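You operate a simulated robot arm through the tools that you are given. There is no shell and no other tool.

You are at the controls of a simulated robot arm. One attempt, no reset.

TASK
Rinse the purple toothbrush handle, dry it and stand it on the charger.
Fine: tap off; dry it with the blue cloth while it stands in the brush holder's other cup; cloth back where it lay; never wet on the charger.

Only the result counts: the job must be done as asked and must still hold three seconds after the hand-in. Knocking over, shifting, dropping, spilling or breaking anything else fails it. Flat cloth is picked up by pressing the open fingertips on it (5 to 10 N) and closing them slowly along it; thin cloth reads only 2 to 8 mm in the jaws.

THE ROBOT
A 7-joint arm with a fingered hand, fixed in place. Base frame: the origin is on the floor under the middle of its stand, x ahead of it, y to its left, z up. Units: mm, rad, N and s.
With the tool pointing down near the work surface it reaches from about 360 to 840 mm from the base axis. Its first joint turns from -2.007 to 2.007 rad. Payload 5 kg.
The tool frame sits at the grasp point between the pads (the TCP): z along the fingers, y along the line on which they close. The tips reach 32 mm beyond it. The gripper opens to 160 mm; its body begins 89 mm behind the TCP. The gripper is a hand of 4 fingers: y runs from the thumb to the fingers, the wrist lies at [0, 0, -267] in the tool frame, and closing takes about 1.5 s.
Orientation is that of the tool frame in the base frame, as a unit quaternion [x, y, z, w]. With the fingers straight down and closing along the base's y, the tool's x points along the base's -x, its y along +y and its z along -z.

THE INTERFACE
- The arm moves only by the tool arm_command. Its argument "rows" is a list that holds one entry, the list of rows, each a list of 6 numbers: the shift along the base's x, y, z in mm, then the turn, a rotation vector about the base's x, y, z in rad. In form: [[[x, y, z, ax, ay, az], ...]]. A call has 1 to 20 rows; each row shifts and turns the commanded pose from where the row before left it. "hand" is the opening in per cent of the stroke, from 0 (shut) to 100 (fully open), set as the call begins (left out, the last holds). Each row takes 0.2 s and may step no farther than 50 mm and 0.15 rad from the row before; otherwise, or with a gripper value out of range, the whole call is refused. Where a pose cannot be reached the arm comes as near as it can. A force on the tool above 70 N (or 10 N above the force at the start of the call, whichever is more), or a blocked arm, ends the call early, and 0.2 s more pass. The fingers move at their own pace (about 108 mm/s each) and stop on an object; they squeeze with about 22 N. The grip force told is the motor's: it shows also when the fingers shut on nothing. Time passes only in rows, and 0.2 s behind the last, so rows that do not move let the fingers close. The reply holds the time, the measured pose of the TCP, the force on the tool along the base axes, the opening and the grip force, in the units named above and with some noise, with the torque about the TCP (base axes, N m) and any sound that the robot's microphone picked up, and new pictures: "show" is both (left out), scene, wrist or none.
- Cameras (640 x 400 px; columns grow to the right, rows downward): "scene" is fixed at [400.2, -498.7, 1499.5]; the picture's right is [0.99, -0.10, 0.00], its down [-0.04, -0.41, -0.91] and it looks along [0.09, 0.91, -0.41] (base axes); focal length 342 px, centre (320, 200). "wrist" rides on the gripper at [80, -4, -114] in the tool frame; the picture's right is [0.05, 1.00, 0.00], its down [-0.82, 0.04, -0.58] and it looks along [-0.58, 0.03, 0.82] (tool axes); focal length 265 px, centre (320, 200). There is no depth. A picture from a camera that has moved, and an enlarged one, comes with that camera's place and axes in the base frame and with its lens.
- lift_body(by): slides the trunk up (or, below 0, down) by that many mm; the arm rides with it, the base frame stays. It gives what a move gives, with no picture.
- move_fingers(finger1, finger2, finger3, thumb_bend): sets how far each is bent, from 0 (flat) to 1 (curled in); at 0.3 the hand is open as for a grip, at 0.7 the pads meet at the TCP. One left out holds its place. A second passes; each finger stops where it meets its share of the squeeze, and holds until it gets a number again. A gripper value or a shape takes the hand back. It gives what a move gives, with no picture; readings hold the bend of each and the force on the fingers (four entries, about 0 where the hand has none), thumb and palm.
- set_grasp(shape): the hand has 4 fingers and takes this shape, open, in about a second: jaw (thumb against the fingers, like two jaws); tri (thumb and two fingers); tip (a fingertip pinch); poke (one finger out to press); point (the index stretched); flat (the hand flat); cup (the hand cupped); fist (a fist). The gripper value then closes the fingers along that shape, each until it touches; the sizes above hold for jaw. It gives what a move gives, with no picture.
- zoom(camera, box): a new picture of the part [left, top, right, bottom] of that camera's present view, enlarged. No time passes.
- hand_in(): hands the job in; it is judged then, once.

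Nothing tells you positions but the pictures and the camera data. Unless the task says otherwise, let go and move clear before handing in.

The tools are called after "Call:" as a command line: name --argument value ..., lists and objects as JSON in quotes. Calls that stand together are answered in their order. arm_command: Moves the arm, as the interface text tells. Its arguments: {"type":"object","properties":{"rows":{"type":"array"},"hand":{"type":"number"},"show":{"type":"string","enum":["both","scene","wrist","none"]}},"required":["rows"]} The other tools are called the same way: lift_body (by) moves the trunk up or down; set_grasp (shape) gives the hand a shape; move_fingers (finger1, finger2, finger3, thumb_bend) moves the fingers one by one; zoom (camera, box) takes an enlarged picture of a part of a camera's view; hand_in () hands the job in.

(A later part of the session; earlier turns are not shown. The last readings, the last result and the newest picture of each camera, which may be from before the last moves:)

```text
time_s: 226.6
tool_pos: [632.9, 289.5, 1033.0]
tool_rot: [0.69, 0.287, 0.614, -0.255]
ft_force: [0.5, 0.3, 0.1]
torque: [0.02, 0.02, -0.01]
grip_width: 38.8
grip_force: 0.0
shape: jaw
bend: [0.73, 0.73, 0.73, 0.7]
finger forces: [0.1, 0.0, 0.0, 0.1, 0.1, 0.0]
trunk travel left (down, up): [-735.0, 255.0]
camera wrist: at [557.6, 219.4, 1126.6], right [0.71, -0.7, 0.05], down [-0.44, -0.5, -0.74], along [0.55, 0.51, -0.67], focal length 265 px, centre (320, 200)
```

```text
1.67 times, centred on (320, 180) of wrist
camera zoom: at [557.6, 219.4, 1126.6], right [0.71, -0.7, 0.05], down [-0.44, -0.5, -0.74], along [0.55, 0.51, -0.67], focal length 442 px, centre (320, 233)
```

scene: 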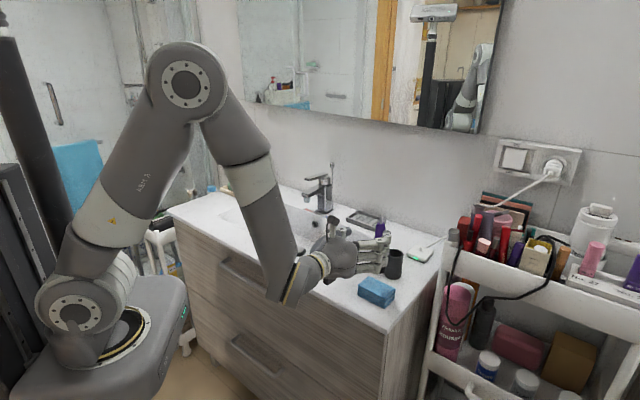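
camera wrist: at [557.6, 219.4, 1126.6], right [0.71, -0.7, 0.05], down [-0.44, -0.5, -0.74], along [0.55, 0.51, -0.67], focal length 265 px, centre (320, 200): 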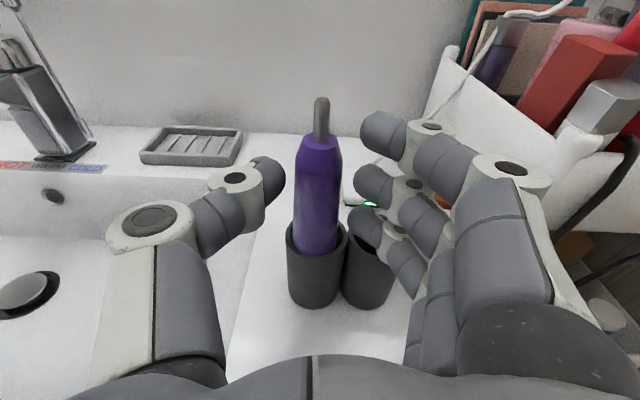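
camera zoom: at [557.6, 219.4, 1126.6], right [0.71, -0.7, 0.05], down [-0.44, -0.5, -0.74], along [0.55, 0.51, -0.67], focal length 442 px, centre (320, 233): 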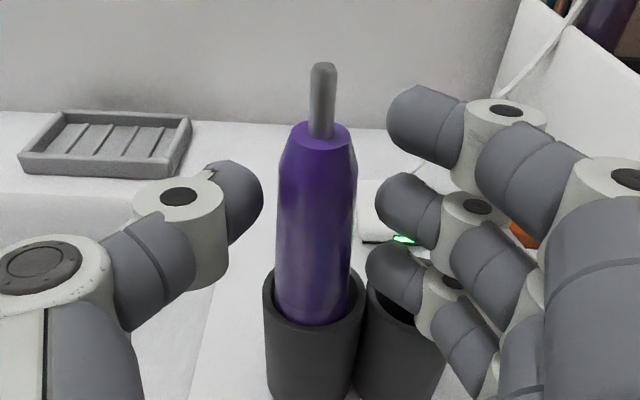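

Call:
arm_command --rows '[[[0, 0, 0, 0, 0, 0], [0, 0, 0, 0, 0, 0], [0, 0, 0, 0, 0, 0]]]' --hand 10 --show "wrist"

Call:
zoom --camera "wrist" --box '[200, 60, 440, 300]'

```text
time_s: 227.4
tool_pos: [634.5, 289.6, 1033.7]
tool_rot: [0.69, 0.285, 0.615, -0.254]
ft_force: [-0.4, 0.3, 1.2]
torque: [-0.04, -0.05, -0.01]
grip_width: 18.5
grip_force: 22.1
shape: jaw
bend: [0.71, 0.72, 0.72, 0.7]
finger forces: [5.6, 6.0, 6.6, 0.0, 18.6, 0.0]
trunk travel left (down, up): [-735.0, 255.0]
camera wrist: at [557.6, 219.4, 1126.7], right [0.71, -0.7, 0.05], down [-0.44, -0.5, -0.74], along [0.55, 0.51, -0.67], focal length 265 px, centre (320, 200)
```

wrist: 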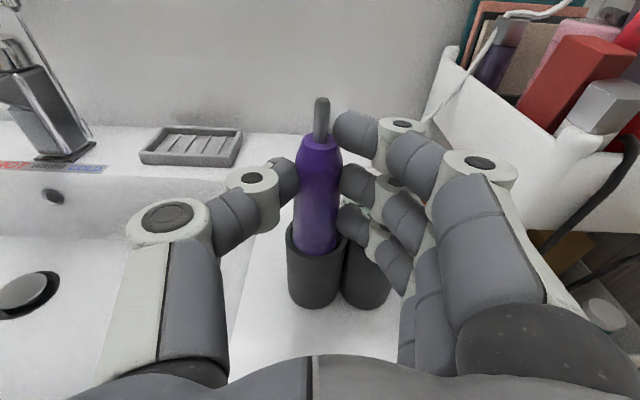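

```text
1.67 times, centred on (320, 180) of wrist
camera zoom: at [557.6, 219.4, 1126.7], right [0.71, -0.7, 0.05], down [-0.44, -0.5, -0.74], along [0.55, 0.51, -0.67], focal length 442 px, centre (320, 233)
```

zoom: 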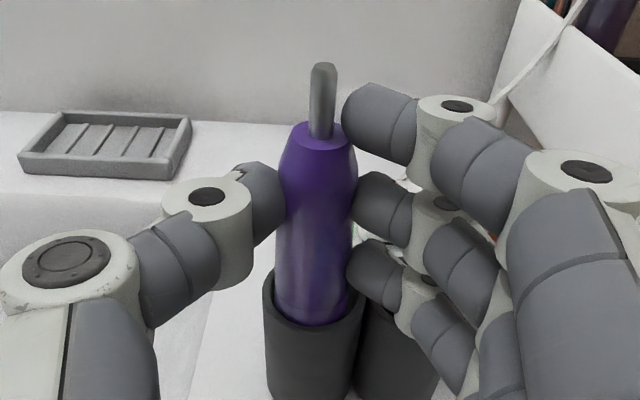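

An even grip on all fingers. I'll lift it out slowly.

Call:
arm_command --rows '[[[0, 0, 4, 0, 0, 0], [0, 0, 8, 0, 0, 0], [0, 0, 12, 0, 0, 0], [0, 0, 16, 0, 0, 0], [0, 0, 20, 0, 0, 0], [0, 0, 20, 0, 0, 0], [0, 0, 20, 0, 0, 0], [0, 0, 12, 0, 0, 0], [0, 0, 0, 0, 0, 0]]]' --hand 4 --show "both"

Call:
zoom --camera "scene" --box '[340, 180, 440, 300]'

Call:
zoom --camera "wrist" --box '[220, 80, 420, 330]'

```text
time_s: 229.4
tool_pos: [632.9, 288.9, 1143.9]
tool_rot: [0.69, 0.285, 0.615, -0.254]
ft_force: [-0.3, 0.2, -1.5]
torque: [-0.05, 0.01, -0.02]
grip_width: 18.4
grip_force: 22.3
shape: jaw
bend: [0.71, 0.72, 0.72, 0.7]
finger forces: [5.9, 5.9, 6.2, 0.1, 19.0, 0.0]
trunk travel left (down, up): [-735.0, 255.0]
camera wrist: at [556.3, 219.0, 1238.5], right [0.71, -0.7, 0.05], down [-0.44, -0.5, -0.74], along [0.55, 0.51, -0.67], focal length 265 px, centre (320, 200)
```

scene: 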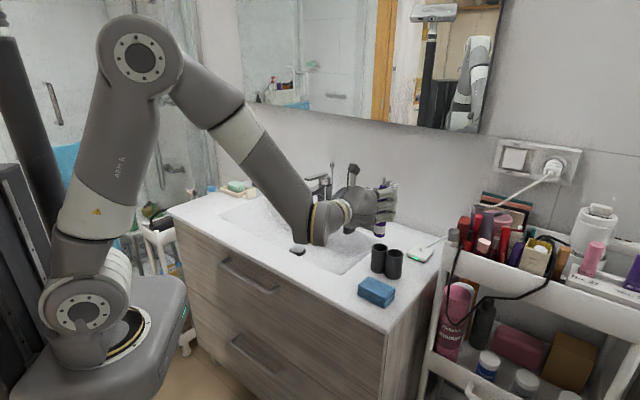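
wrist: 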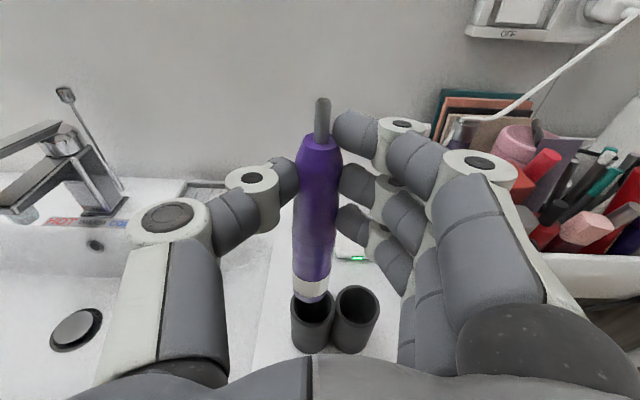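

```text
3.33 times, centred on (390, 240) of scene
camera zoom: at [400.2, -498.7, 1499.5], right [0.99, -0.1, 0.0], down [-0.04, -0.41, -0.91], along [0.09, 0.91, -0.41], focal length 1139 px, centre (87, 67)
```

zoom: 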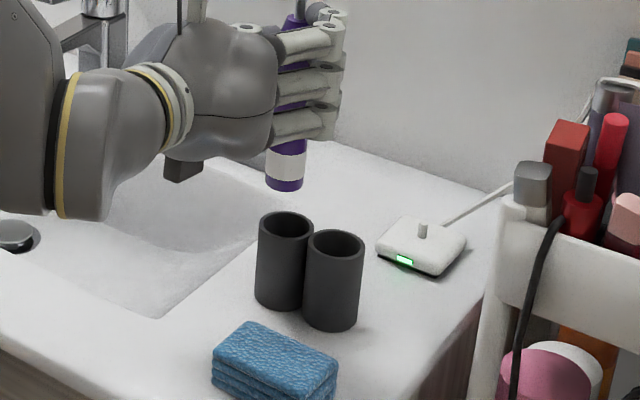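

```text
1.60 times, centred on (320, 205) of wrist
camera zoom: at [556.3, 219.0, 1238.5], right [0.71, -0.7, 0.05], down [-0.44, -0.5, -0.74], along [0.55, 0.51, -0.67], focal length 425 px, centre (320, 192)
```

zoom: 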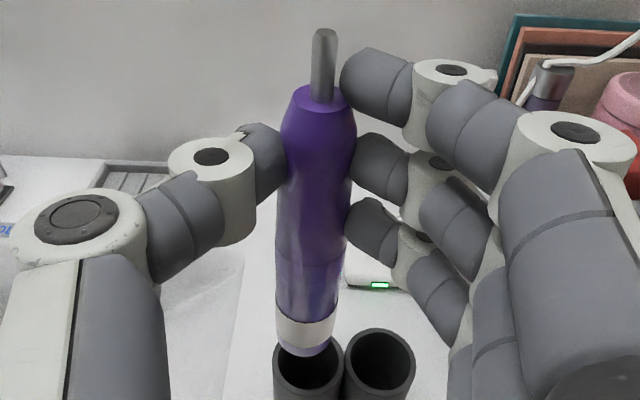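

The handle is out and hangs vertical. I'll carry it over toward the charger, keeping it well above the peg.

Call:
arm_command --rows '[[[25, 10, 5, 0, 0, 0], [35, 13, 0, 0, 0, 0], [35, 13, 0, 0, 0, 0], [30, 12, 0, 0, 0, 0], [20, 8, 0, 0, 0, 0], [5.5, 2.8, 0, 0, 0, 0], [0, 0, 0, 0, 0, 0], [0, 0, 0, 0, 0, 0]]]' --show "both"

Call:
zoom --camera "scene" --box '[380, 170, 460, 290]'

Call:
zoom --camera "wrist" --box '[220, 180, 420, 380]'

```text
time_s: 231.2
tool_pos: [783.6, 348.8, 1149.0]
tool_rot: [0.69, 0.285, 0.615, -0.254]
ft_force: [0.8, 0.5, -1.0]
torque: [-0.02, 0.04, 0.02]
grip_width: 18.5
grip_force: 22.1
shape: jaw
bend: [0.71, 0.72, 0.72, 0.7]
finger forces: [6.0, 5.9, 6.2, 0.0, 18.7, 0.0]
trunk travel left (down, up): [-735.0, 255.0]
camera wrist: at [707.0, 277.8, 1243.4], right [0.71, -0.7, 0.05], down [-0.44, -0.5, -0.74], along [0.55, 0.51, -0.67], focal length 265 px, centre (320, 200)
```

scene: 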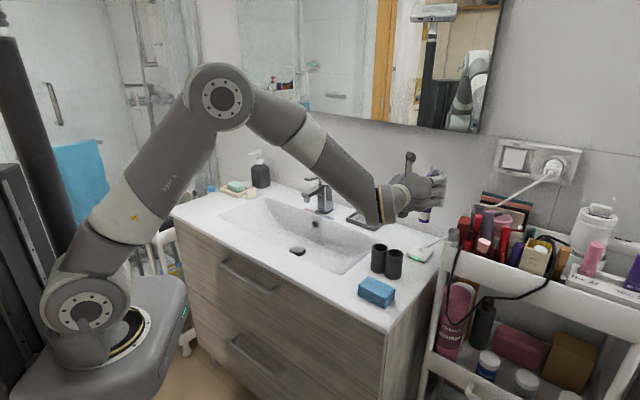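
wrist: 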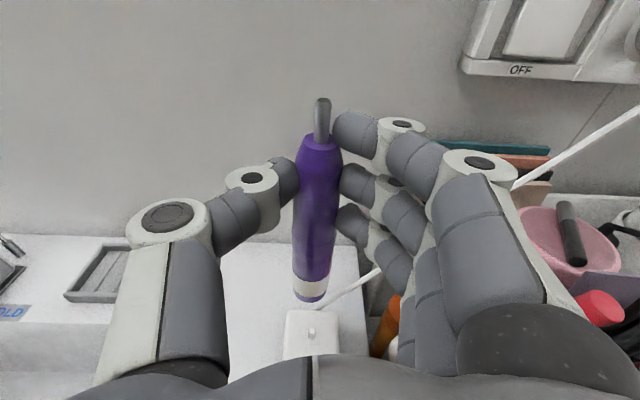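

```text
3.33 times, centred on (420, 230) of scene
camera zoom: at [400.2, -498.7, 1499.5], right [0.99, -0.1, 0.0], down [-0.04, -0.41, -0.91], along [0.09, 0.91, -0.41], focal length 1139 px, centre (-13, 100)
```

zoom: 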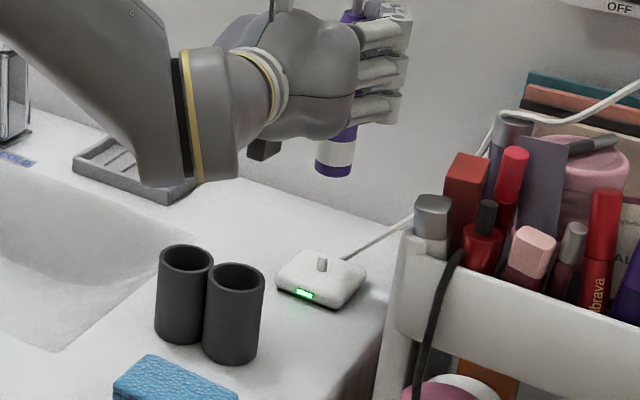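

```text
2.00 times, centred on (320, 280) of wrist
camera zoom: at [707.0, 277.8, 1243.4], right [0.71, -0.7, 0.05], down [-0.44, -0.5, -0.74], along [0.55, 0.51, -0.67], focal length 531 px, centre (320, 40)
```

zoom: 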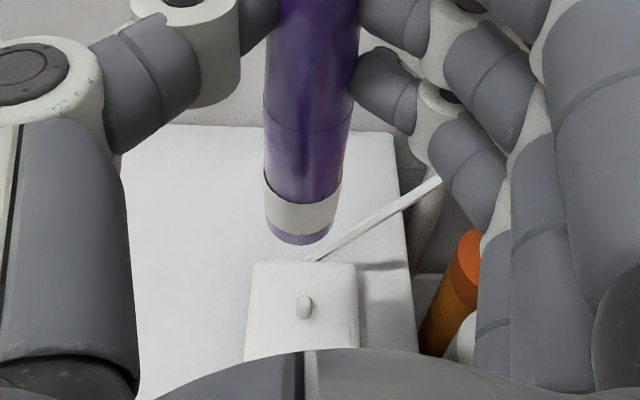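

Call:
arm_command --rows '[[[0, 0, -20, 0, 0, 0], [0, 0, -20, 0, 0, 0], [0, 0, -15, 0, 0, 0], [0, 0, -8, 0, 0, 0], [0, 0, 0, 0, 0, 0]]]' --show "both"

Call:
zoom --camera "scene" --box '[395, 215, 445, 275]'

Call:
zoom --camera "wrist" --box '[250, 250, 370, 360]'

```text
time_s: 232.4
tool_pos: [783.1, 347.2, 1085.3]
tool_rot: [0.69, 0.285, 0.615, -0.253]
ft_force: [0.2, 0.2, -1.9]
torque: [-0.03, 0.01, 0.02]
grip_width: 18.3
grip_force: 21.8
shape: jaw
bend: [0.71, 0.72, 0.72, 0.7]
finger forces: [6.1, 6.0, 6.0, 0.1, 18.7, 0.0]
trunk travel left (down, up): [-735.0, 255.0]
camera wrist: at [707.0, 277.7, 1180.2], right [0.71, -0.7, 0.05], down [-0.44, -0.5, -0.74], along [0.55, 0.51, -0.67], focal length 265 px, centre (320, 200)
```

scene: 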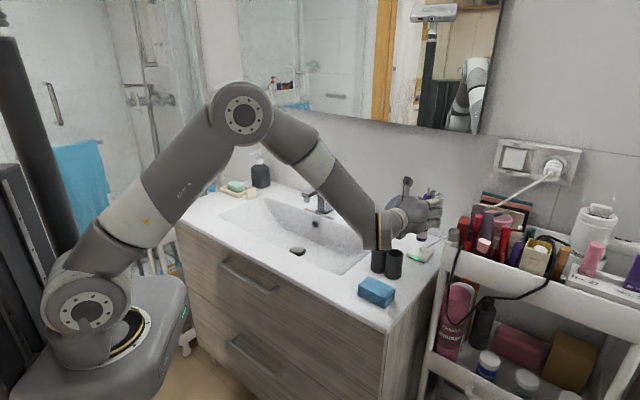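
wrist: 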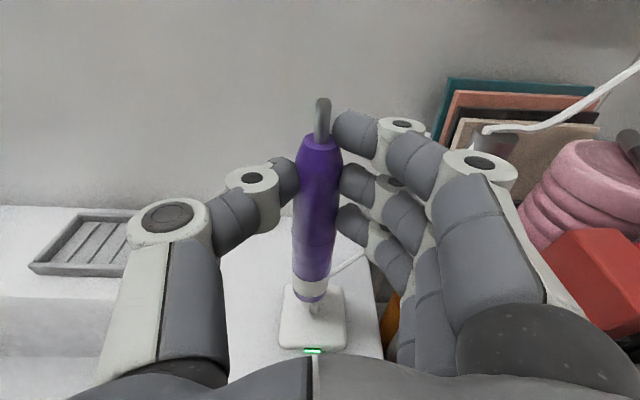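

```text
6.67 times, centred on (420, 245) of scene
camera zoom: at [400.2, -498.7, 1499.5], right [0.99, -0.1, 0.0], down [-0.04, -0.41, -0.91], along [0.09, 0.91, -0.41], focal length 2278 px, centre (-347, -100)
```

zoom: 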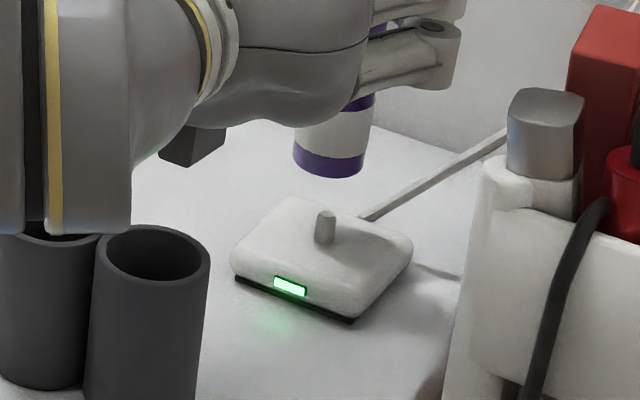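

```text
3.64 times, centred on (310, 305) of wrist
camera zoom: at [707.0, 277.7, 1180.2], right [0.71, -0.7, 0.05], down [-0.44, -0.5, -0.74], along [0.55, 0.51, -0.67], focal length 965 px, centre (356, -182)
```

zoom: 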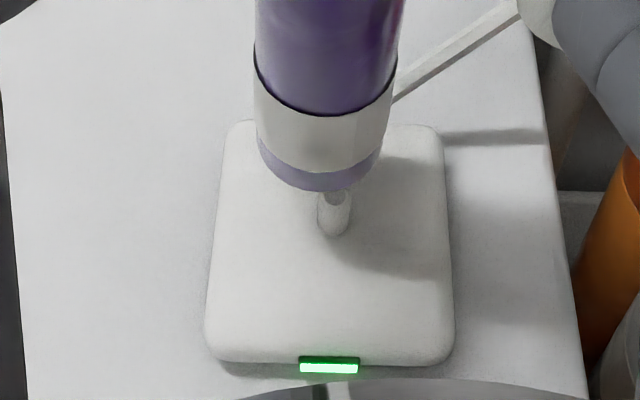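

I can see both the base of the handle and the peg now. The handle needs about 4 mm of correction, mostly toward −y. I'll correct it and lower closer to re-check.

Call:
arm_command --rows '[[[1.2, -3.8, 0, 0, 0, 0], [0, 0, -8, 0, 0, 0], [0, 0, -7, 0, 0, 0], [0, 0, 0, 0, 0, 0], [0, 0, 0, 0, 0, 0]]]' --show "wrist"

Call:
zoom --camera "scene" --box '[395, 215, 445, 275]'

Call:
zoom --camera "wrist" --box '[270, 260, 360, 350]'

```text
time_s: 233.6
tool_pos: [784.0, 344.3, 1071.2]
tool_rot: [0.69, 0.286, 0.614, -0.255]
ft_force: [-0.4, -0.1, -1.5]
torque: [-0.01, 0.04, 0.0]
grip_width: 18.3
grip_force: 21.9
shape: jaw
bend: [0.71, 0.72, 0.72, 0.7]
finger forces: [6.0, 5.9, 6.1, 0.1, 18.7, 0.0]
trunk travel left (down, up): [-735.0, 255.0]
camera wrist: at [708.1, 274.2, 1165.1], right [0.71, -0.7, 0.05], down [-0.44, -0.5, -0.74], along [0.55, 0.51, -0.67], focal length 265 px, centre (320, 200)
```

wrist: 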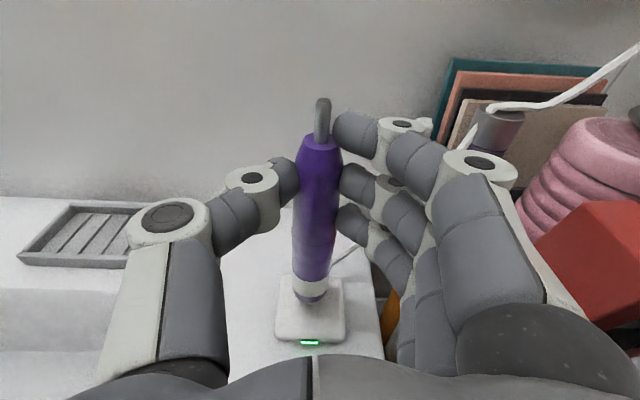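

```text
6.67 times, centred on (420, 245) of scene
camera zoom: at [400.2, -498.7, 1499.5], right [0.99, -0.1, 0.0], down [-0.04, -0.41, -0.91], along [0.09, 0.91, -0.41], focal length 2278 px, centre (-347, -100)
```

zoom: 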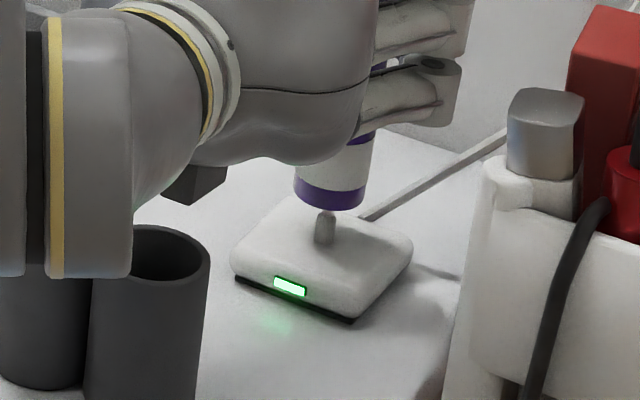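

```text
4.44 times, centred on (315, 305) of wrist
camera zoom: at [708.1, 274.2, 1165.1], right [0.71, -0.7, 0.05], down [-0.44, -0.5, -0.74], along [0.55, 0.51, -0.67], focal length 1180 px, centre (342, -267)
```

zoom: 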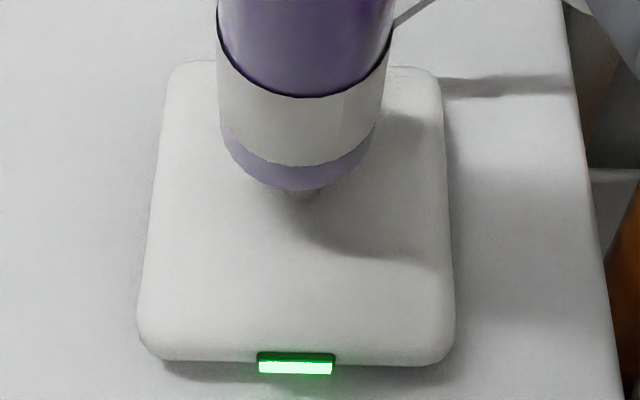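

Both views now agree the base is within about 1 mm of the peg. I'll lower gently, watching the force.

Call:
arm_command --rows '[[[0, -0.6, -3, 0, 0, 0], [0, 0, -3, 0, 0, 0], [0, 0, -3, 0, 0, 0], [0, 0, 0, 0, 0, 0]]]' --show "none"

Call:
arm_command --rows '[[[0, 0, -2, 0, 0, 0], [0, 0, -2, 0, 0, 0], [0, 0, 0, 0, 0, 0]]]' --show "none"

Call:
arm_command --rows '[[[0, 0, -2, 0, 0, 0], [0, 0, 0, 0, 0, 0]]]' --show "none"

Call:
zoom --camera "scene" --box '[395, 215, 445, 275]'

Call:
zoom --camera "wrist" --box '[270, 260, 360, 350]'

```text
time_s: 234.6
tool_pos: [783.6, 343.5, 1061.8]
tool_rot: [0.69, 0.286, 0.614, -0.255]
ft_force: [-0.3, -0.1, -1.3]
torque: [-0.02, -0.01, -0.03]
grip_width: 18.6
grip_force: 22.0
shape: jaw
bend: [0.71, 0.72, 0.72, 0.7]
finger forces: [6.1, 5.8, 6.2, 0.1, 18.7, 0.0]
trunk travel left (down, up): [-735.0, 255.0]
```

```text
time_s: 235.4
tool_pos: [785.2, 343.3, 1057.6]
tool_rot: [0.69, 0.285, 0.615, -0.254]
ft_force: [-0.7, -1.0, -1.2]
torque: [-0.02, 0.02, 0.0]
grip_width: 18.6
grip_force: 21.9
shape: jaw
bend: [0.71, 0.72, 0.72, 0.7]
finger forces: [6.1, 6.0, 6.1, 0.0, 18.7, 0.0]
trunk travel left (down, up): [-735.0, 255.0]
```

```text
time_s: 236.0
tool_pos: [784.3, 344.1, 1056.5]
tool_rot: [0.69, 0.286, 0.615, -0.255]
ft_force: [-0.5, 0.0, -1.2]
torque: [-0.01, 0.03, 0.02]
grip_width: 18.4
grip_force: 22.1
shape: jaw
bend: [0.71, 0.72, 0.72, 0.7]
finger forces: [6.2, 6.0, 6.1, 0.1, 18.8, 0.1]
trunk travel left (down, up): [-735.0, 255.0]
```

```text
6.67 times, centred on (420, 245) of scene
camera zoom: at [400.2, -498.7, 1499.5], right [0.99, -0.1, 0.0], down [-0.04, -0.41, -0.91], along [0.09, 0.91, -0.41], focal length 2278 px, centre (-347, -100)
```

zoom: 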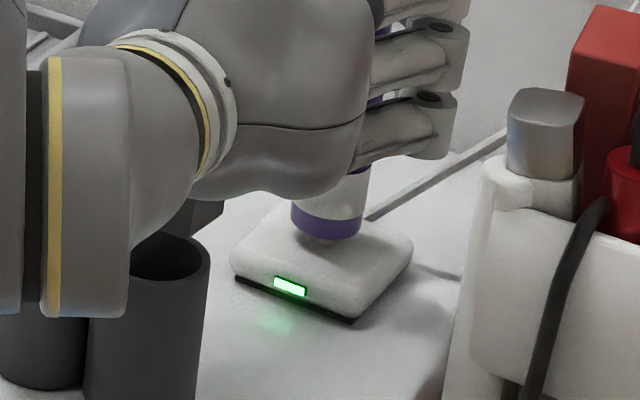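

```text
4.44 times, centred on (315, 305) of wrist
camera zoom: at [708.2, 273.3, 1150.2], right [0.71, -0.7, 0.05], down [-0.44, -0.5, -0.74], along [0.55, 0.51, -0.67], focal length 1180 px, centre (342, -267)
```

zoom: 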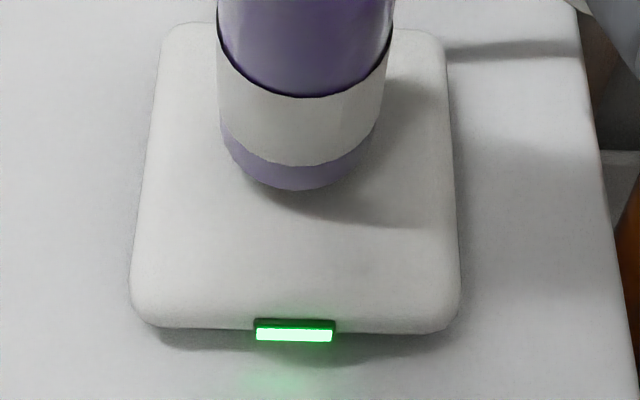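

Call:
arm_command --rows '[[[0, 0, -2, 0, 0, 0], [0, 0, -2, 0, 0, 0], [0, 0, 0, 0, 0, 0]]]' --show "none"

Call:
arm_command --rows '[[[0, 0, -2, 0, 0, 0], [0, 0, -1, 0, 0, 0], [0, 0, 0, 0, 0, 0]]]' --show "none"

Call:
zoom --camera "scene" --box '[395, 215, 445, 275]'

```text
time_s: 236.8
tool_pos: [785.4, 342.7, 1053.0]
tool_rot: [0.69, 0.287, 0.614, -0.255]
ft_force: [0.8, -0.6, -1.2]
torque: [-0.06, 0.01, -0.02]
grip_width: 18.3
grip_force: 22.2
shape: jaw
bend: [0.71, 0.72, 0.72, 0.7]
finger forces: [6.1, 6.0, 6.1, 0.1, 18.7, 0.0]
trunk travel left (down, up): [-735.0, 255.0]
```

```text
time_s: 237.6
tool_pos: [783.6, 343.2, 1048.8]
tool_rot: [0.689, 0.286, 0.615, -0.256]
ft_force: [-0.2, 0.6, -1.6]
torque: [0.0, 0.03, -0.02]
grip_width: 18.6
grip_force: 22.3
shape: jaw
bend: [0.71, 0.72, 0.72, 0.7]
finger forces: [6.2, 6.0, 6.1, 0.0, 18.6, 0.0]
trunk travel left (down, up): [-735.0, 255.0]
```

```text
6.67 times, centred on (420, 245) of scene
camera zoom: at [400.2, -498.7, 1499.5], right [0.99, -0.1, 0.0], down [-0.04, -0.41, -0.91], along [0.09, 0.91, -0.41], focal length 2278 px, centre (-347, -100)
```

zoom: 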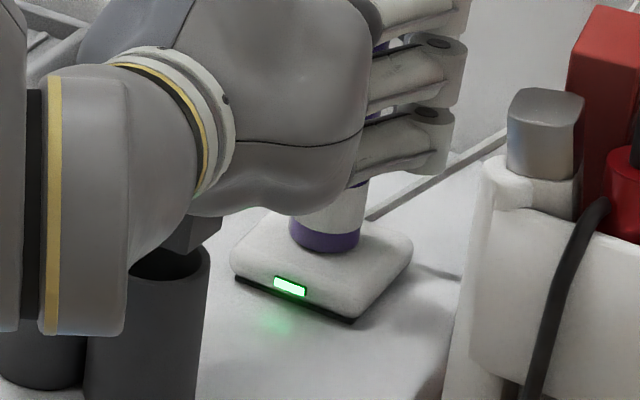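

Call:
arm_command --rows '[[[0, 0, -1.5, 0, 0, 0], [0, 0, 0, 0, 0, 0]]]' --show "none"

Call:
arm_command --rows '[[[0, 0, -1.5, 0, 0, 0], [0, 0, 0, 0, 0, 0]]]' --show "none"

Call:
arm_command --rows '[[[0, 0, -1.5, 0, 0, 0], [0, 0, 0, 0, 0, 0]]]' --show "both"

Call:
zoom --camera "scene" --box '[375, 205, 445, 295]'

```text
time_s: 238.2
tool_pos: [785.3, 343.7, 1048.1]
tool_rot: [0.69, 0.284, 0.616, -0.253]
ft_force: [-0.3, -0.1, 1.8]
torque: [0.0, -0.05, -0.01]
grip_width: 18.5
grip_force: 21.8
shape: jaw
bend: [0.71, 0.72, 0.72, 0.7]
finger forces: [6.5, 5.9, 6.3, 0.1, 19.1, 0.0]
trunk travel left (down, up): [-735.0, 255.0]
```

```text
time_s: 238.8
tool_pos: [783.9, 342.9, 1047.5]
tool_rot: [0.69, 0.285, 0.615, -0.254]
ft_force: [-0.7, 1.2, 6.4]
torque: [0.06, -0.1, 0.04]
grip_width: 18.6
grip_force: 21.6
shape: jaw
bend: [0.71, 0.72, 0.72, 0.7]
finger forces: [7.3, 6.1, 6.8, 0.1, 19.5, 0.0]
trunk travel left (down, up): [-735.0, 255.0]
```

```text
time_s: 239.4
tool_pos: [784.0, 343.0, 1047.2]
tool_rot: [0.688, 0.285, 0.616, -0.255]
ft_force: [1.1, 0.1, 13.1]
torque: [0.15, -0.21, 0.0]
grip_width: 18.4
grip_force: 22.2
shape: jaw
bend: [0.71, 0.72, 0.72, 0.7]
finger forces: [8.6, 6.0, 7.1, 0.0, 20.1, 0.1]
trunk travel left (down, up): [-735.0, 255.0]
camera wrist: at [707.2, 273.3, 1140.9], right [0.71, -0.7, 0.05], down [-0.44, -0.5, -0.75], along [0.55, 0.51, -0.66], focal length 265 px, centre (320, 200)
```

scene: 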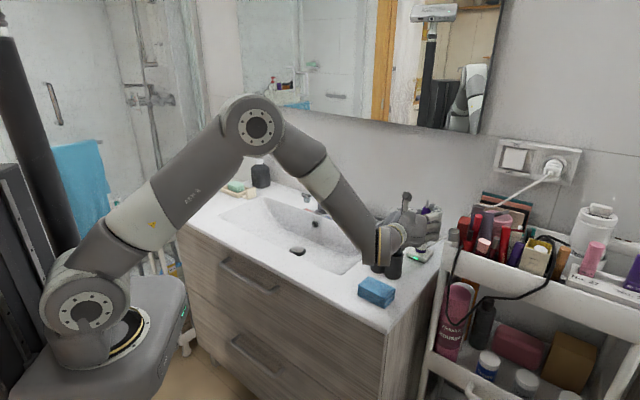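
wrist: 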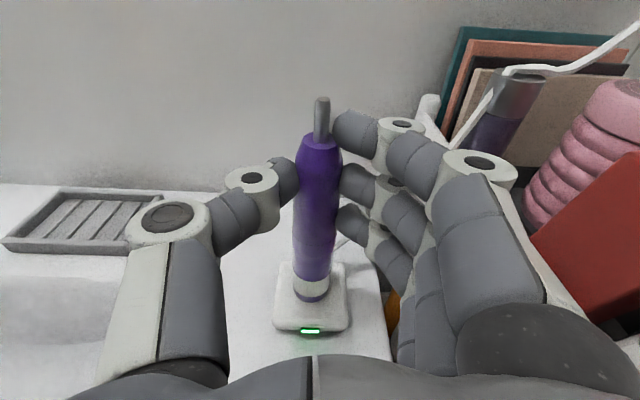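

```text
4.44 times, centred on (410, 250) of scene
camera zoom: at [400.2, -498.7, 1499.5], right [0.99, -0.1, 0.0], down [-0.04, -0.41, -0.91], along [0.09, 0.91, -0.41], focal length 1519 px, centre (-80, -22)
```

zoom: 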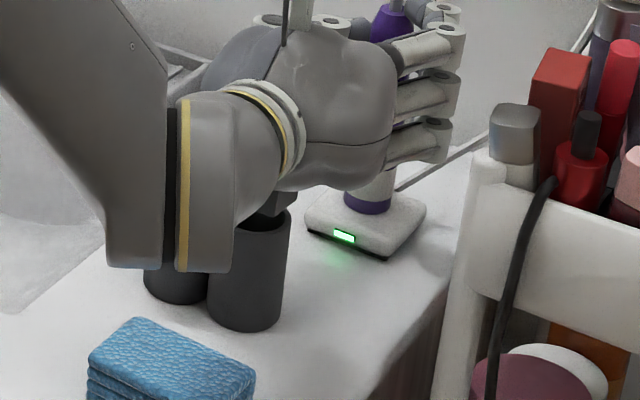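

The handle has seated: the upward force comes through the handle and its base rests on the charger plate. I'll relieve the push and open the fingers gently.

Call:
arm_command --rows '[[[0, 0, 2, 0, 0, 0], [0, 0, 1, 0, 0, 0], [0, 0, 0, 0, 0, 0]]]' --show "none"

Call:
arm_command --rows '[[[0, 0, 0, 0, 0, 0], [0, 0, 0, 0, 0, 0], [0, 0, 0, 0, 0, 0], [0, 0, 0, 0, 0, 0]]]' --hand 26 --show "wrist"

Call:
zoom --camera "scene" --box '[375, 205, 445, 295]'

Call:
zoom --camera "wrist" --box '[220, 80, 420, 350]'

```text
time_s: 240.2
tool_pos: [784.6, 341.9, 1047.1]
tool_rot: [0.69, 0.286, 0.615, -0.254]
ft_force: [0.1, 0.4, 6.7]
torque: [0.15, -0.11, 0.02]
grip_width: 18.2
grip_force: 21.2
shape: jaw
bend: [0.71, 0.72, 0.72, 0.7]
finger forces: [7.5, 6.1, 6.2, 0.1, 19.4, 0.1]
trunk travel left (down, up): [-735.0, 255.0]
```

```text
time_s: 241.2
tool_pos: [783.9, 342.6, 1048.3]
tool_rot: [0.69, 0.286, 0.615, -0.255]
ft_force: [-0.3, 0.3, -0.3]
torque: [-0.03, -0.02, -0.02]
grip_width: 41.1
grip_force: 0.1
shape: jaw
bend: [0.73, 0.73, 0.73, 0.7]
finger forces: [0.0, 0.0, 0.0, 0.0, 0.0, 0.0]
trunk travel left (down, up): [-735.0, 255.0]
camera wrist: at [708.1, 273.2, 1141.7], right [0.71, -0.7, 0.05], down [-0.44, -0.5, -0.74], along [0.55, 0.51, -0.67], focal length 265 px, centre (320, 200)
```

wrist: 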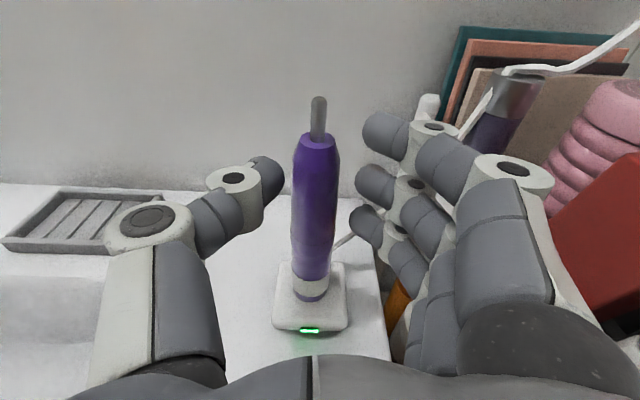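

```text
4.44 times, centred on (410, 250) of scene
camera zoom: at [400.2, -498.7, 1499.5], right [0.99, -0.1, 0.0], down [-0.04, -0.41, -0.91], along [0.09, 0.91, -0.41], focal length 1519 px, centre (-80, -22)
```

zoom: 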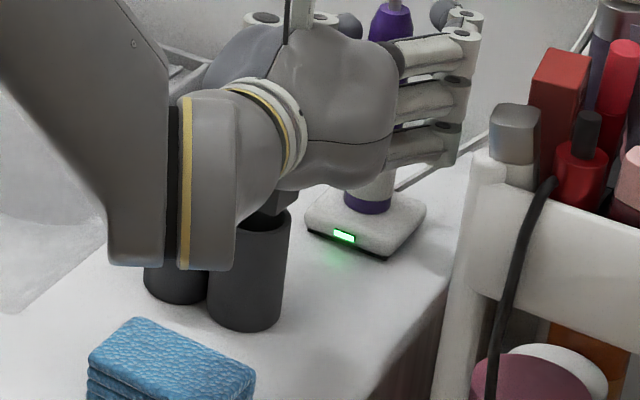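

```text
1.48 times, centred on (320, 215) of wrist
camera zoom: at [708.1, 273.2, 1141.7], right [0.71, -0.7, 0.05], down [-0.44, -0.5, -0.74], along [0.55, 0.51, -0.67], focal length 393 px, centre (320, 178)
```

zoom: 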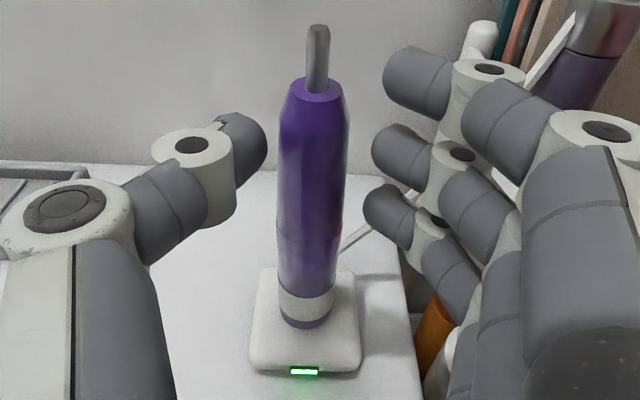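

The handle stands upright on the charger by itself. I'll open wider, rise a little to clear the cup under my hand, then back away.

Call:
arm_command --rows '[[[0, 0, 0, 0, 0, 0], [0, 0, 0, 0, 0, 0], [0, 0, 12, 0, 0, 0], [0, 0, 15, 0, 0, 0], [0, 0, 15, 0, 0, 0], [0, 0, 0, 0, 0, 0]]]' --hand 44 --show "wrist"

Call:
arm_command --rows '[[[-14, -14, 3, 0, 0, 0], [-16, -16, 3, 0, 0, 0], [-20, -20, 5, 0, 0, 0], [-25, -25, 5, 0, 0, 0], [-25, -25, 5, 0, 0, 0], [-25, -25, 5, 0, 0, 0], [0, 0, 0, 0, 0, 0]]]' --show "both"

Call:
zoom --camera "scene" --box '[360, 200, 450, 310]'

Call:
zoom --camera "wrist" --box '[230, 100, 410, 300]'

```text
time_s: 242.6
tool_pos: [784.6, 342.8, 1089.9]
tool_rot: [0.689, 0.287, 0.614, -0.256]
ft_force: [0.0, -0.4, -0.1]
torque: [-0.03, 0.01, 0.02]
grip_width: 69.5
grip_force: 0.1
shape: jaw
bend: [0.73, 0.73, 0.73, 0.7]
finger forces: [0.0, 0.0, 0.0, 0.0, 0.0, 0.1]
trunk travel left (down, up): [-735.0, 255.0]
camera wrist: at [708.1, 273.4, 1184.1], right [0.71, -0.7, 0.05], down [-0.44, -0.5, -0.74], along [0.55, 0.51, -0.67], focal length 265 px, centre (320, 200)
```

wrist: 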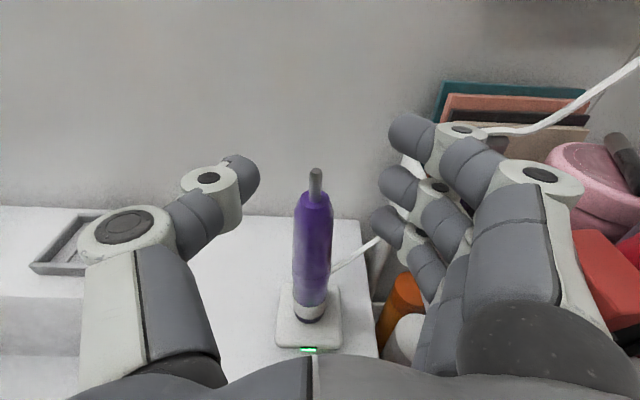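

```text
time_s: 244.2
tool_pos: [659.7, 217.5, 1116.4]
tool_rot: [0.69, 0.286, 0.614, -0.255]
ft_force: [-0.3, 0.9, 0.2]
torque: [0.02, -0.01, 0.03]
grip_width: 69.7
grip_force: 0.0
shape: jaw
bend: [0.73, 0.73, 0.73, 0.7]
finger forces: [0.0, 0.0, 0.1, 0.0, 0.1, 0.0]
trunk travel left (down, up): [-735.0, 255.0]
camera wrist: at [583.6, 148.0, 1209.8], right [0.71, -0.7, 0.05], down [-0.44, -0.5, -0.74], along [0.55, 0.51, -0.67], focal length 265 px, centre (320, 200)
```

scene: 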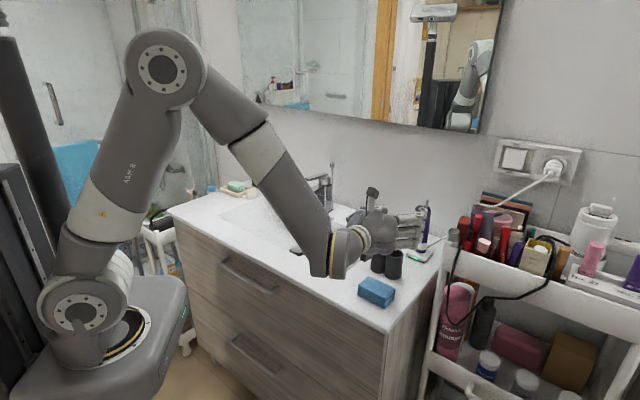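
wrist: 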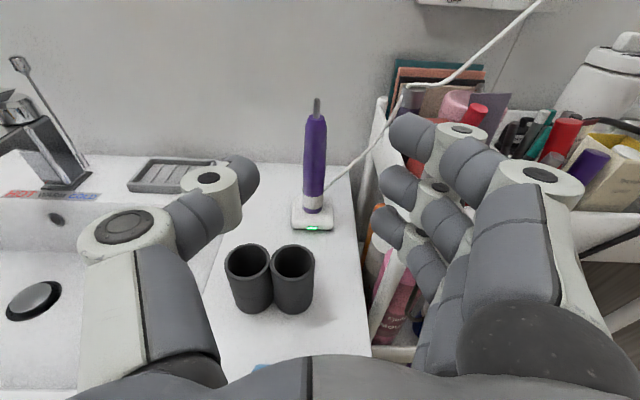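

```text
3.64 times, centred on (405, 255) of scene
camera zoom: at [400.2, -498.7, 1499.5], right [0.99, -0.1, 0.0], down [-0.04, -0.41, -0.91], along [0.09, 0.91, -0.41], focal length 1243 px, centre (11, 0)
```

zoom: 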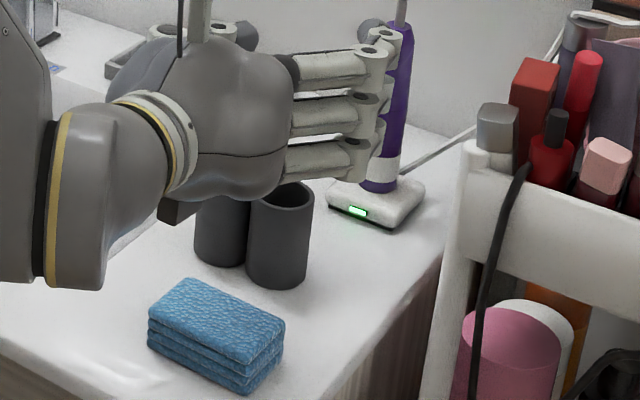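

```text
2.00 times, centred on (320, 200) of wrist
camera zoom: at [583.6, 148.0, 1209.8], right [0.71, -0.7, 0.05], down [-0.44, -0.5, -0.74], along [0.55, 0.51, -0.67], focal length 531 px, centre (320, 200)
```

zoom: 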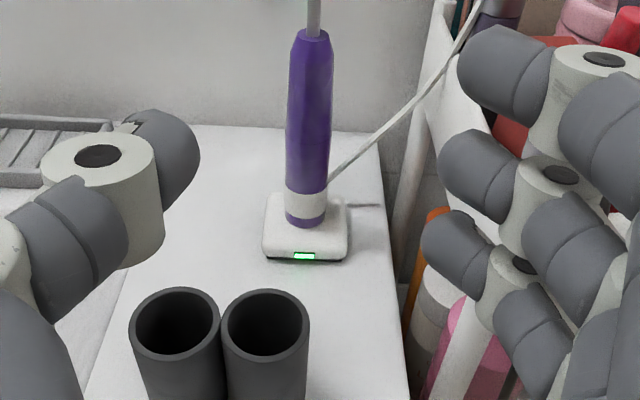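

The handle is standing on the charger. Now I'll put the brush holder back where it originally stood, about 24 mm to the right and 10 mm back. First I'll turn the hand to point down.

Call:
arm_command --rows '[[[-8, -2, 3, -0.1025, 0.1025, 0], [-8, -2, 3, -0.1025, 0.1025, 0], [-8, -2, 3, -0.1025, 0.1025, 0], [-8, -2, 3, -0.1025, 0.1025, 0], [0, 4, 0, -0.1025, 0.1025, 0], [0, 4, 0, -0.1025, 0.1025, 0], [0, 4, 0, -0.1025, 0.1025, 0], [0, 4, 0, -0.1025, 0.1025, 0], [0, 4, 0, -0.1025, 0.1025, 0], [0, 4, 0, -0.1025, 0.1025, 0], [0, 0, 0, 0, 0, 0]]]' --hand 70 --show "none"

Call:
arm_command --rows '[[[2, 2, 0, 0, 0, 0.1428], [2, 2, 0, 0, 0, 0.1428], [2, 2, 0, 0, 0, 0.1428], [2, 2, 0, 0, 0, 0.1428], [2, 2, 0, 0, 0, 0.1428], [2, 2, 0, 0, 0, 0.1428], [2, 2, 0, 0, 0, 0.1428], [2, 2, 0, 0, 0, 0.1428], [2, 2, 0, 0, 0, 0.1428], [2, 2, 0, 0, 0, 0.1428], [2, 2, 0, 0, 0, 0.1428], [0, 0, 0, 0, 0, 0]]]' --show "both"

Call:
zoom --camera "scene" --box '[375, 220, 455, 290]'

```text
time_s: 246.6
tool_pos: [627.4, 234.2, 1128.6]
tool_rot: [0.924, 0.382, 0.003, 0.0]
ft_force: [-0.1, -1.1, -0.7]
torque: [-0.02, 0.0, -0.01]
grip_width: 111.7
grip_force: 0.1
shape: jaw
bend: [0.67, 0.67, 0.67, 0.63]
finger forces: [0.0, 0.0, 0.1, 0.0, 0.0, 0.0]
trunk travel left (down, up): [-735.0, 255.0]
```

```text
time_s: 249.2
tool_pos: [649.6, 257.7, 1128.0]
tool_rot: [0.383, 0.924, 0.002, -0.004]
ft_force: [0.9, -0.5, 0.6]
torque: [0.0, -0.02, 0.0]
grip_width: 111.5
grip_force: 0.1
shape: jaw
bend: [0.67, 0.67, 0.67, 0.63]
finger forces: [0.0, 0.0, 0.0, 0.0, 0.0, 0.1]
trunk travel left (down, up): [-735.0, 255.0]
camera wrist: at [590.4, 310.1, 1243.1], right [0.67, 0.74, 0.0], down [0.61, -0.55, 0.57], along [0.42, -0.38, -0.82], focal length 265 px, centre (320, 200)
```

scene: 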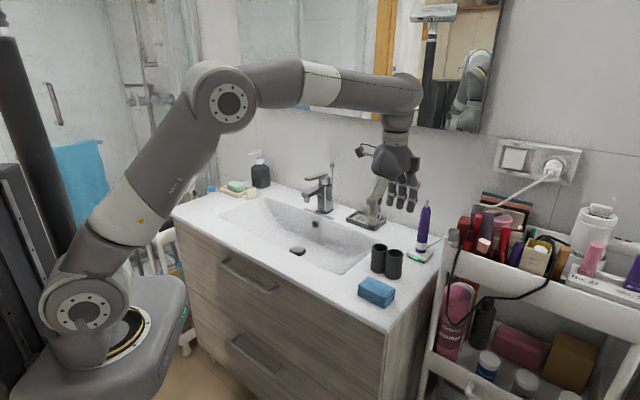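
wrist: 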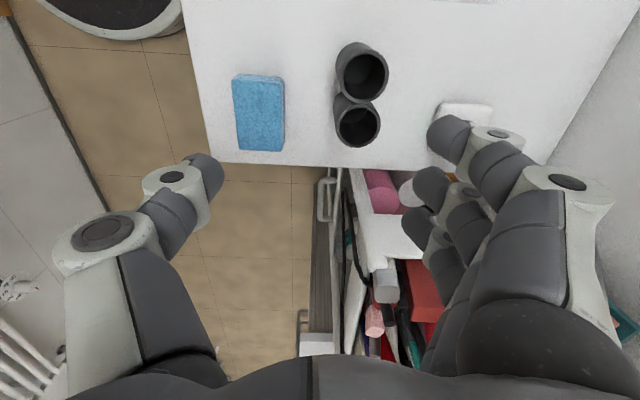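

```text
5.71 times, centred on (415, 255) of scene
camera zoom: at [400.2, -498.7, 1499.5], right [0.99, -0.1, 0.0], down [-0.04, -0.41, -0.91], along [0.09, 0.91, -0.41], focal length 1953 px, centre (-223, -114)
```

zoom: 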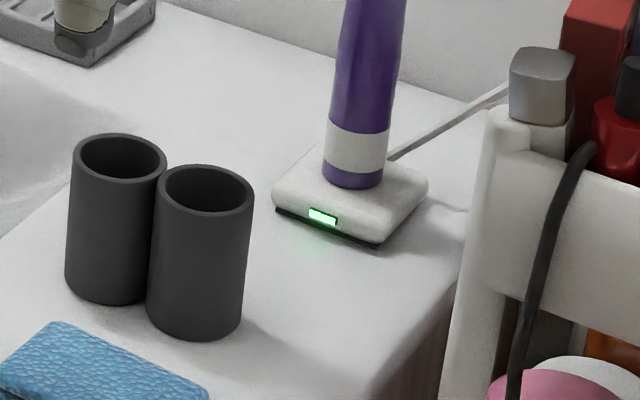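

Comparing this view with the very first one at identical framing, the holder must move by about (+22.6, −9.9) mm with no rotation. I'll localise it precisely to grasp it.

Call:
zoom --camera "wrist" --box '[300, 30, 420, 160]'

```text
3.08 times, centred on (360, 95) of wrist
camera zoom: at [590.4, 310.1, 1243.1], right [0.67, 0.74, 0.0], down [0.61, -0.55, 0.57], along [0.42, -0.38, -0.82], focal length 817 px, centre (197, 523)
```

zoom: 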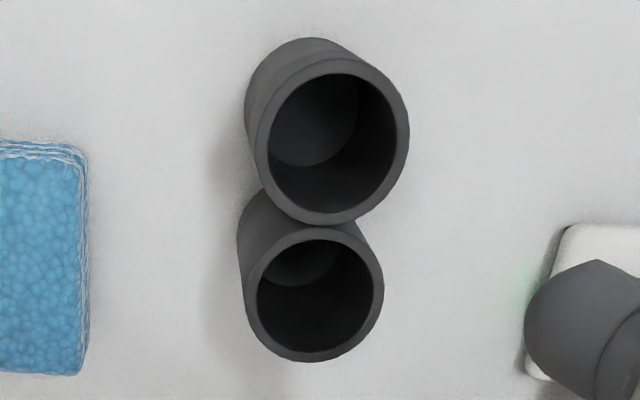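

Call:
arm_command --rows '[[[9, 17.5, 0, 0, 0, 0], [9.3, 17.7, 0, 0, 0, 0], [0, 0, -40, 0, 0, 0], [0, 0, -40, 0, 0, 0], [0, 0, -40, 0, 0, 0], [0, 0, -30, 0, 0, 0], [0, 0, 0, 0, 0, 0]]]' --show "both"

Call:
zoom --camera "scene" --box '[355, 200, 445, 300]'

```text
time_s: 250.8
tool_pos: [667.4, 291.8, 977.4]
tool_rot: [0.383, 0.924, 0.001, -0.003]
ft_force: [-0.2, 0.0, -0.3]
torque: [-0.03, 0.01, 0.0]
grip_width: 111.4
grip_force: 0.0
shape: jaw
bend: [0.67, 0.67, 0.67, 0.63]
finger forces: [0.0, 0.1, 0.0, 0.0, 0.0, 0.0]
trunk travel left (down, up): [-735.0, 255.0]
camera wrist: at [608.4, 344.9, 1093.0], right [0.67, 0.74, 0.0], down [0.61, -0.55, 0.57], along [0.42, -0.38, -0.82], focal length 265 px, centre (320, 200)
```

scene: 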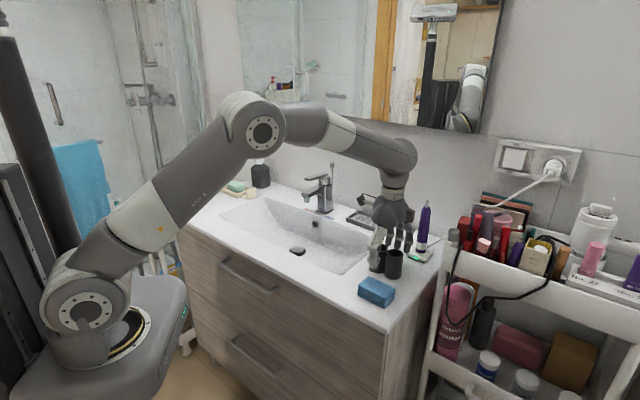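
wrist: 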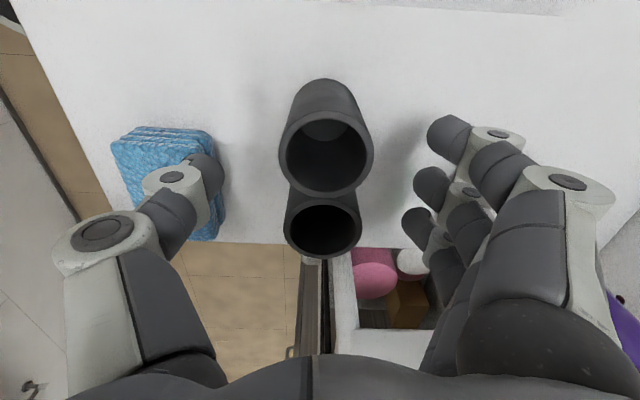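

```text
4.00 times, centred on (400, 250) of scene
camera zoom: at [400.2, -498.7, 1499.5], right [0.99, -0.1, 0.0], down [-0.04, -0.41, -0.91], along [0.09, 0.91, -0.41], focal length 1367 px, centre (0, 0)
```

zoom: 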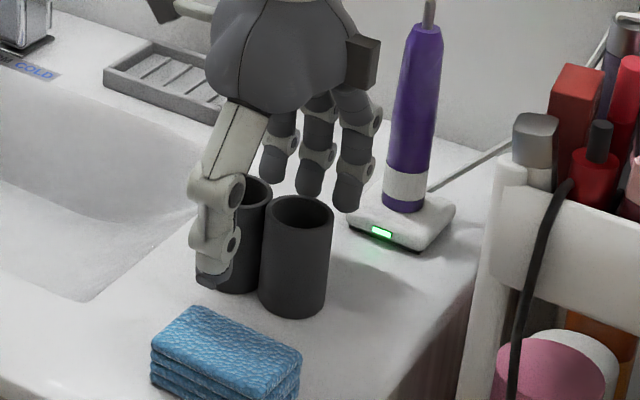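

Thumb and fingers straddle the holder at its middle. I'll close gently.

Call:
arm_command --rows '[[[0, 0, 0, 0, 0, 0], [0, 0, 0, 0, 0, 0], [0, 0, 0, 0, 0, 0]]]' --hand 42 --show "none"

Call:
arm_command --rows '[[[0, 0, 0, 0, 0, 0], [0, 0, 0, 0, 0, 0], [0, 0, 0, 0, 0, 0]]]' --hand 22 --show "wrist"

Call:
zoom --camera "scene" --box '[355, 200, 445, 300]'

```text
time_s: 251.6
tool_pos: [668.4, 288.8, 978.5]
tool_rot: [0.383, 0.924, 0.0, -0.003]
ft_force: [0.4, 0.3, 0.3]
torque: [0.02, 0.0, 0.0]
grip_width: 68.1
grip_force: 0.1
shape: jaw
bend: [0.73, 0.73, 0.73, 0.7]
finger forces: [0.0, 0.0, 0.0, 0.0, 0.1, 0.0]
trunk travel left (down, up): [-735.0, 255.0]
```

```text
time_s: 252.4
tool_pos: [668.6, 291.2, 978.2]
tool_rot: [0.383, 0.924, 0.002, -0.003]
ft_force: [2.1, 0.7, -0.8]
torque: [-0.01, -0.02, -0.01]
grip_width: 36.1
grip_force: 0.0
shape: jaw
bend: [0.73, 0.73, 0.73, 0.7]
finger forces: [0.4, 0.0, 0.5, 0.0, 0.2, 0.0]
trunk travel left (down, up): [-735.0, 255.0]
camera wrist: at [608.6, 344.9, 1093.2], right [0.67, 0.74, 0.0], down [0.61, -0.55, 0.57], along [0.42, -0.38, -0.82], focal length 265 px, centre (320, 200)
```

wrist: 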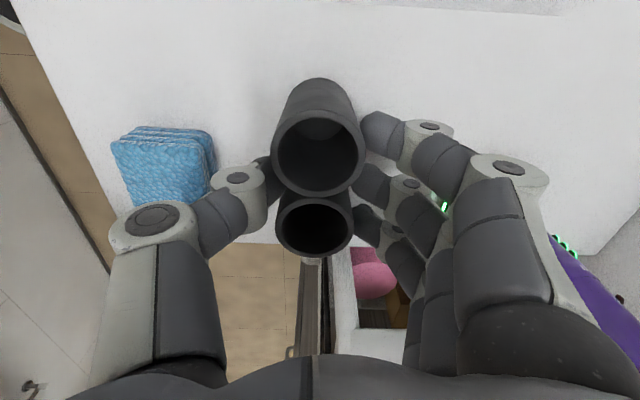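

```text
4.00 times, centred on (400, 250) of scene
camera zoom: at [400.2, -498.7, 1499.5], right [0.99, -0.1, 0.0], down [-0.04, -0.41, -0.91], along [0.09, 0.91, -0.41], focal length 1367 px, centre (0, 0)
```

zoom: 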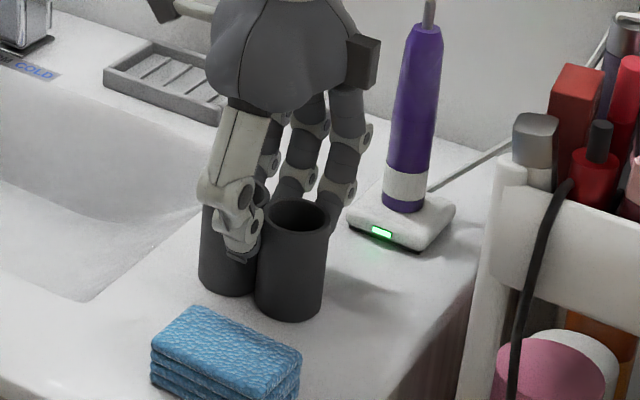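

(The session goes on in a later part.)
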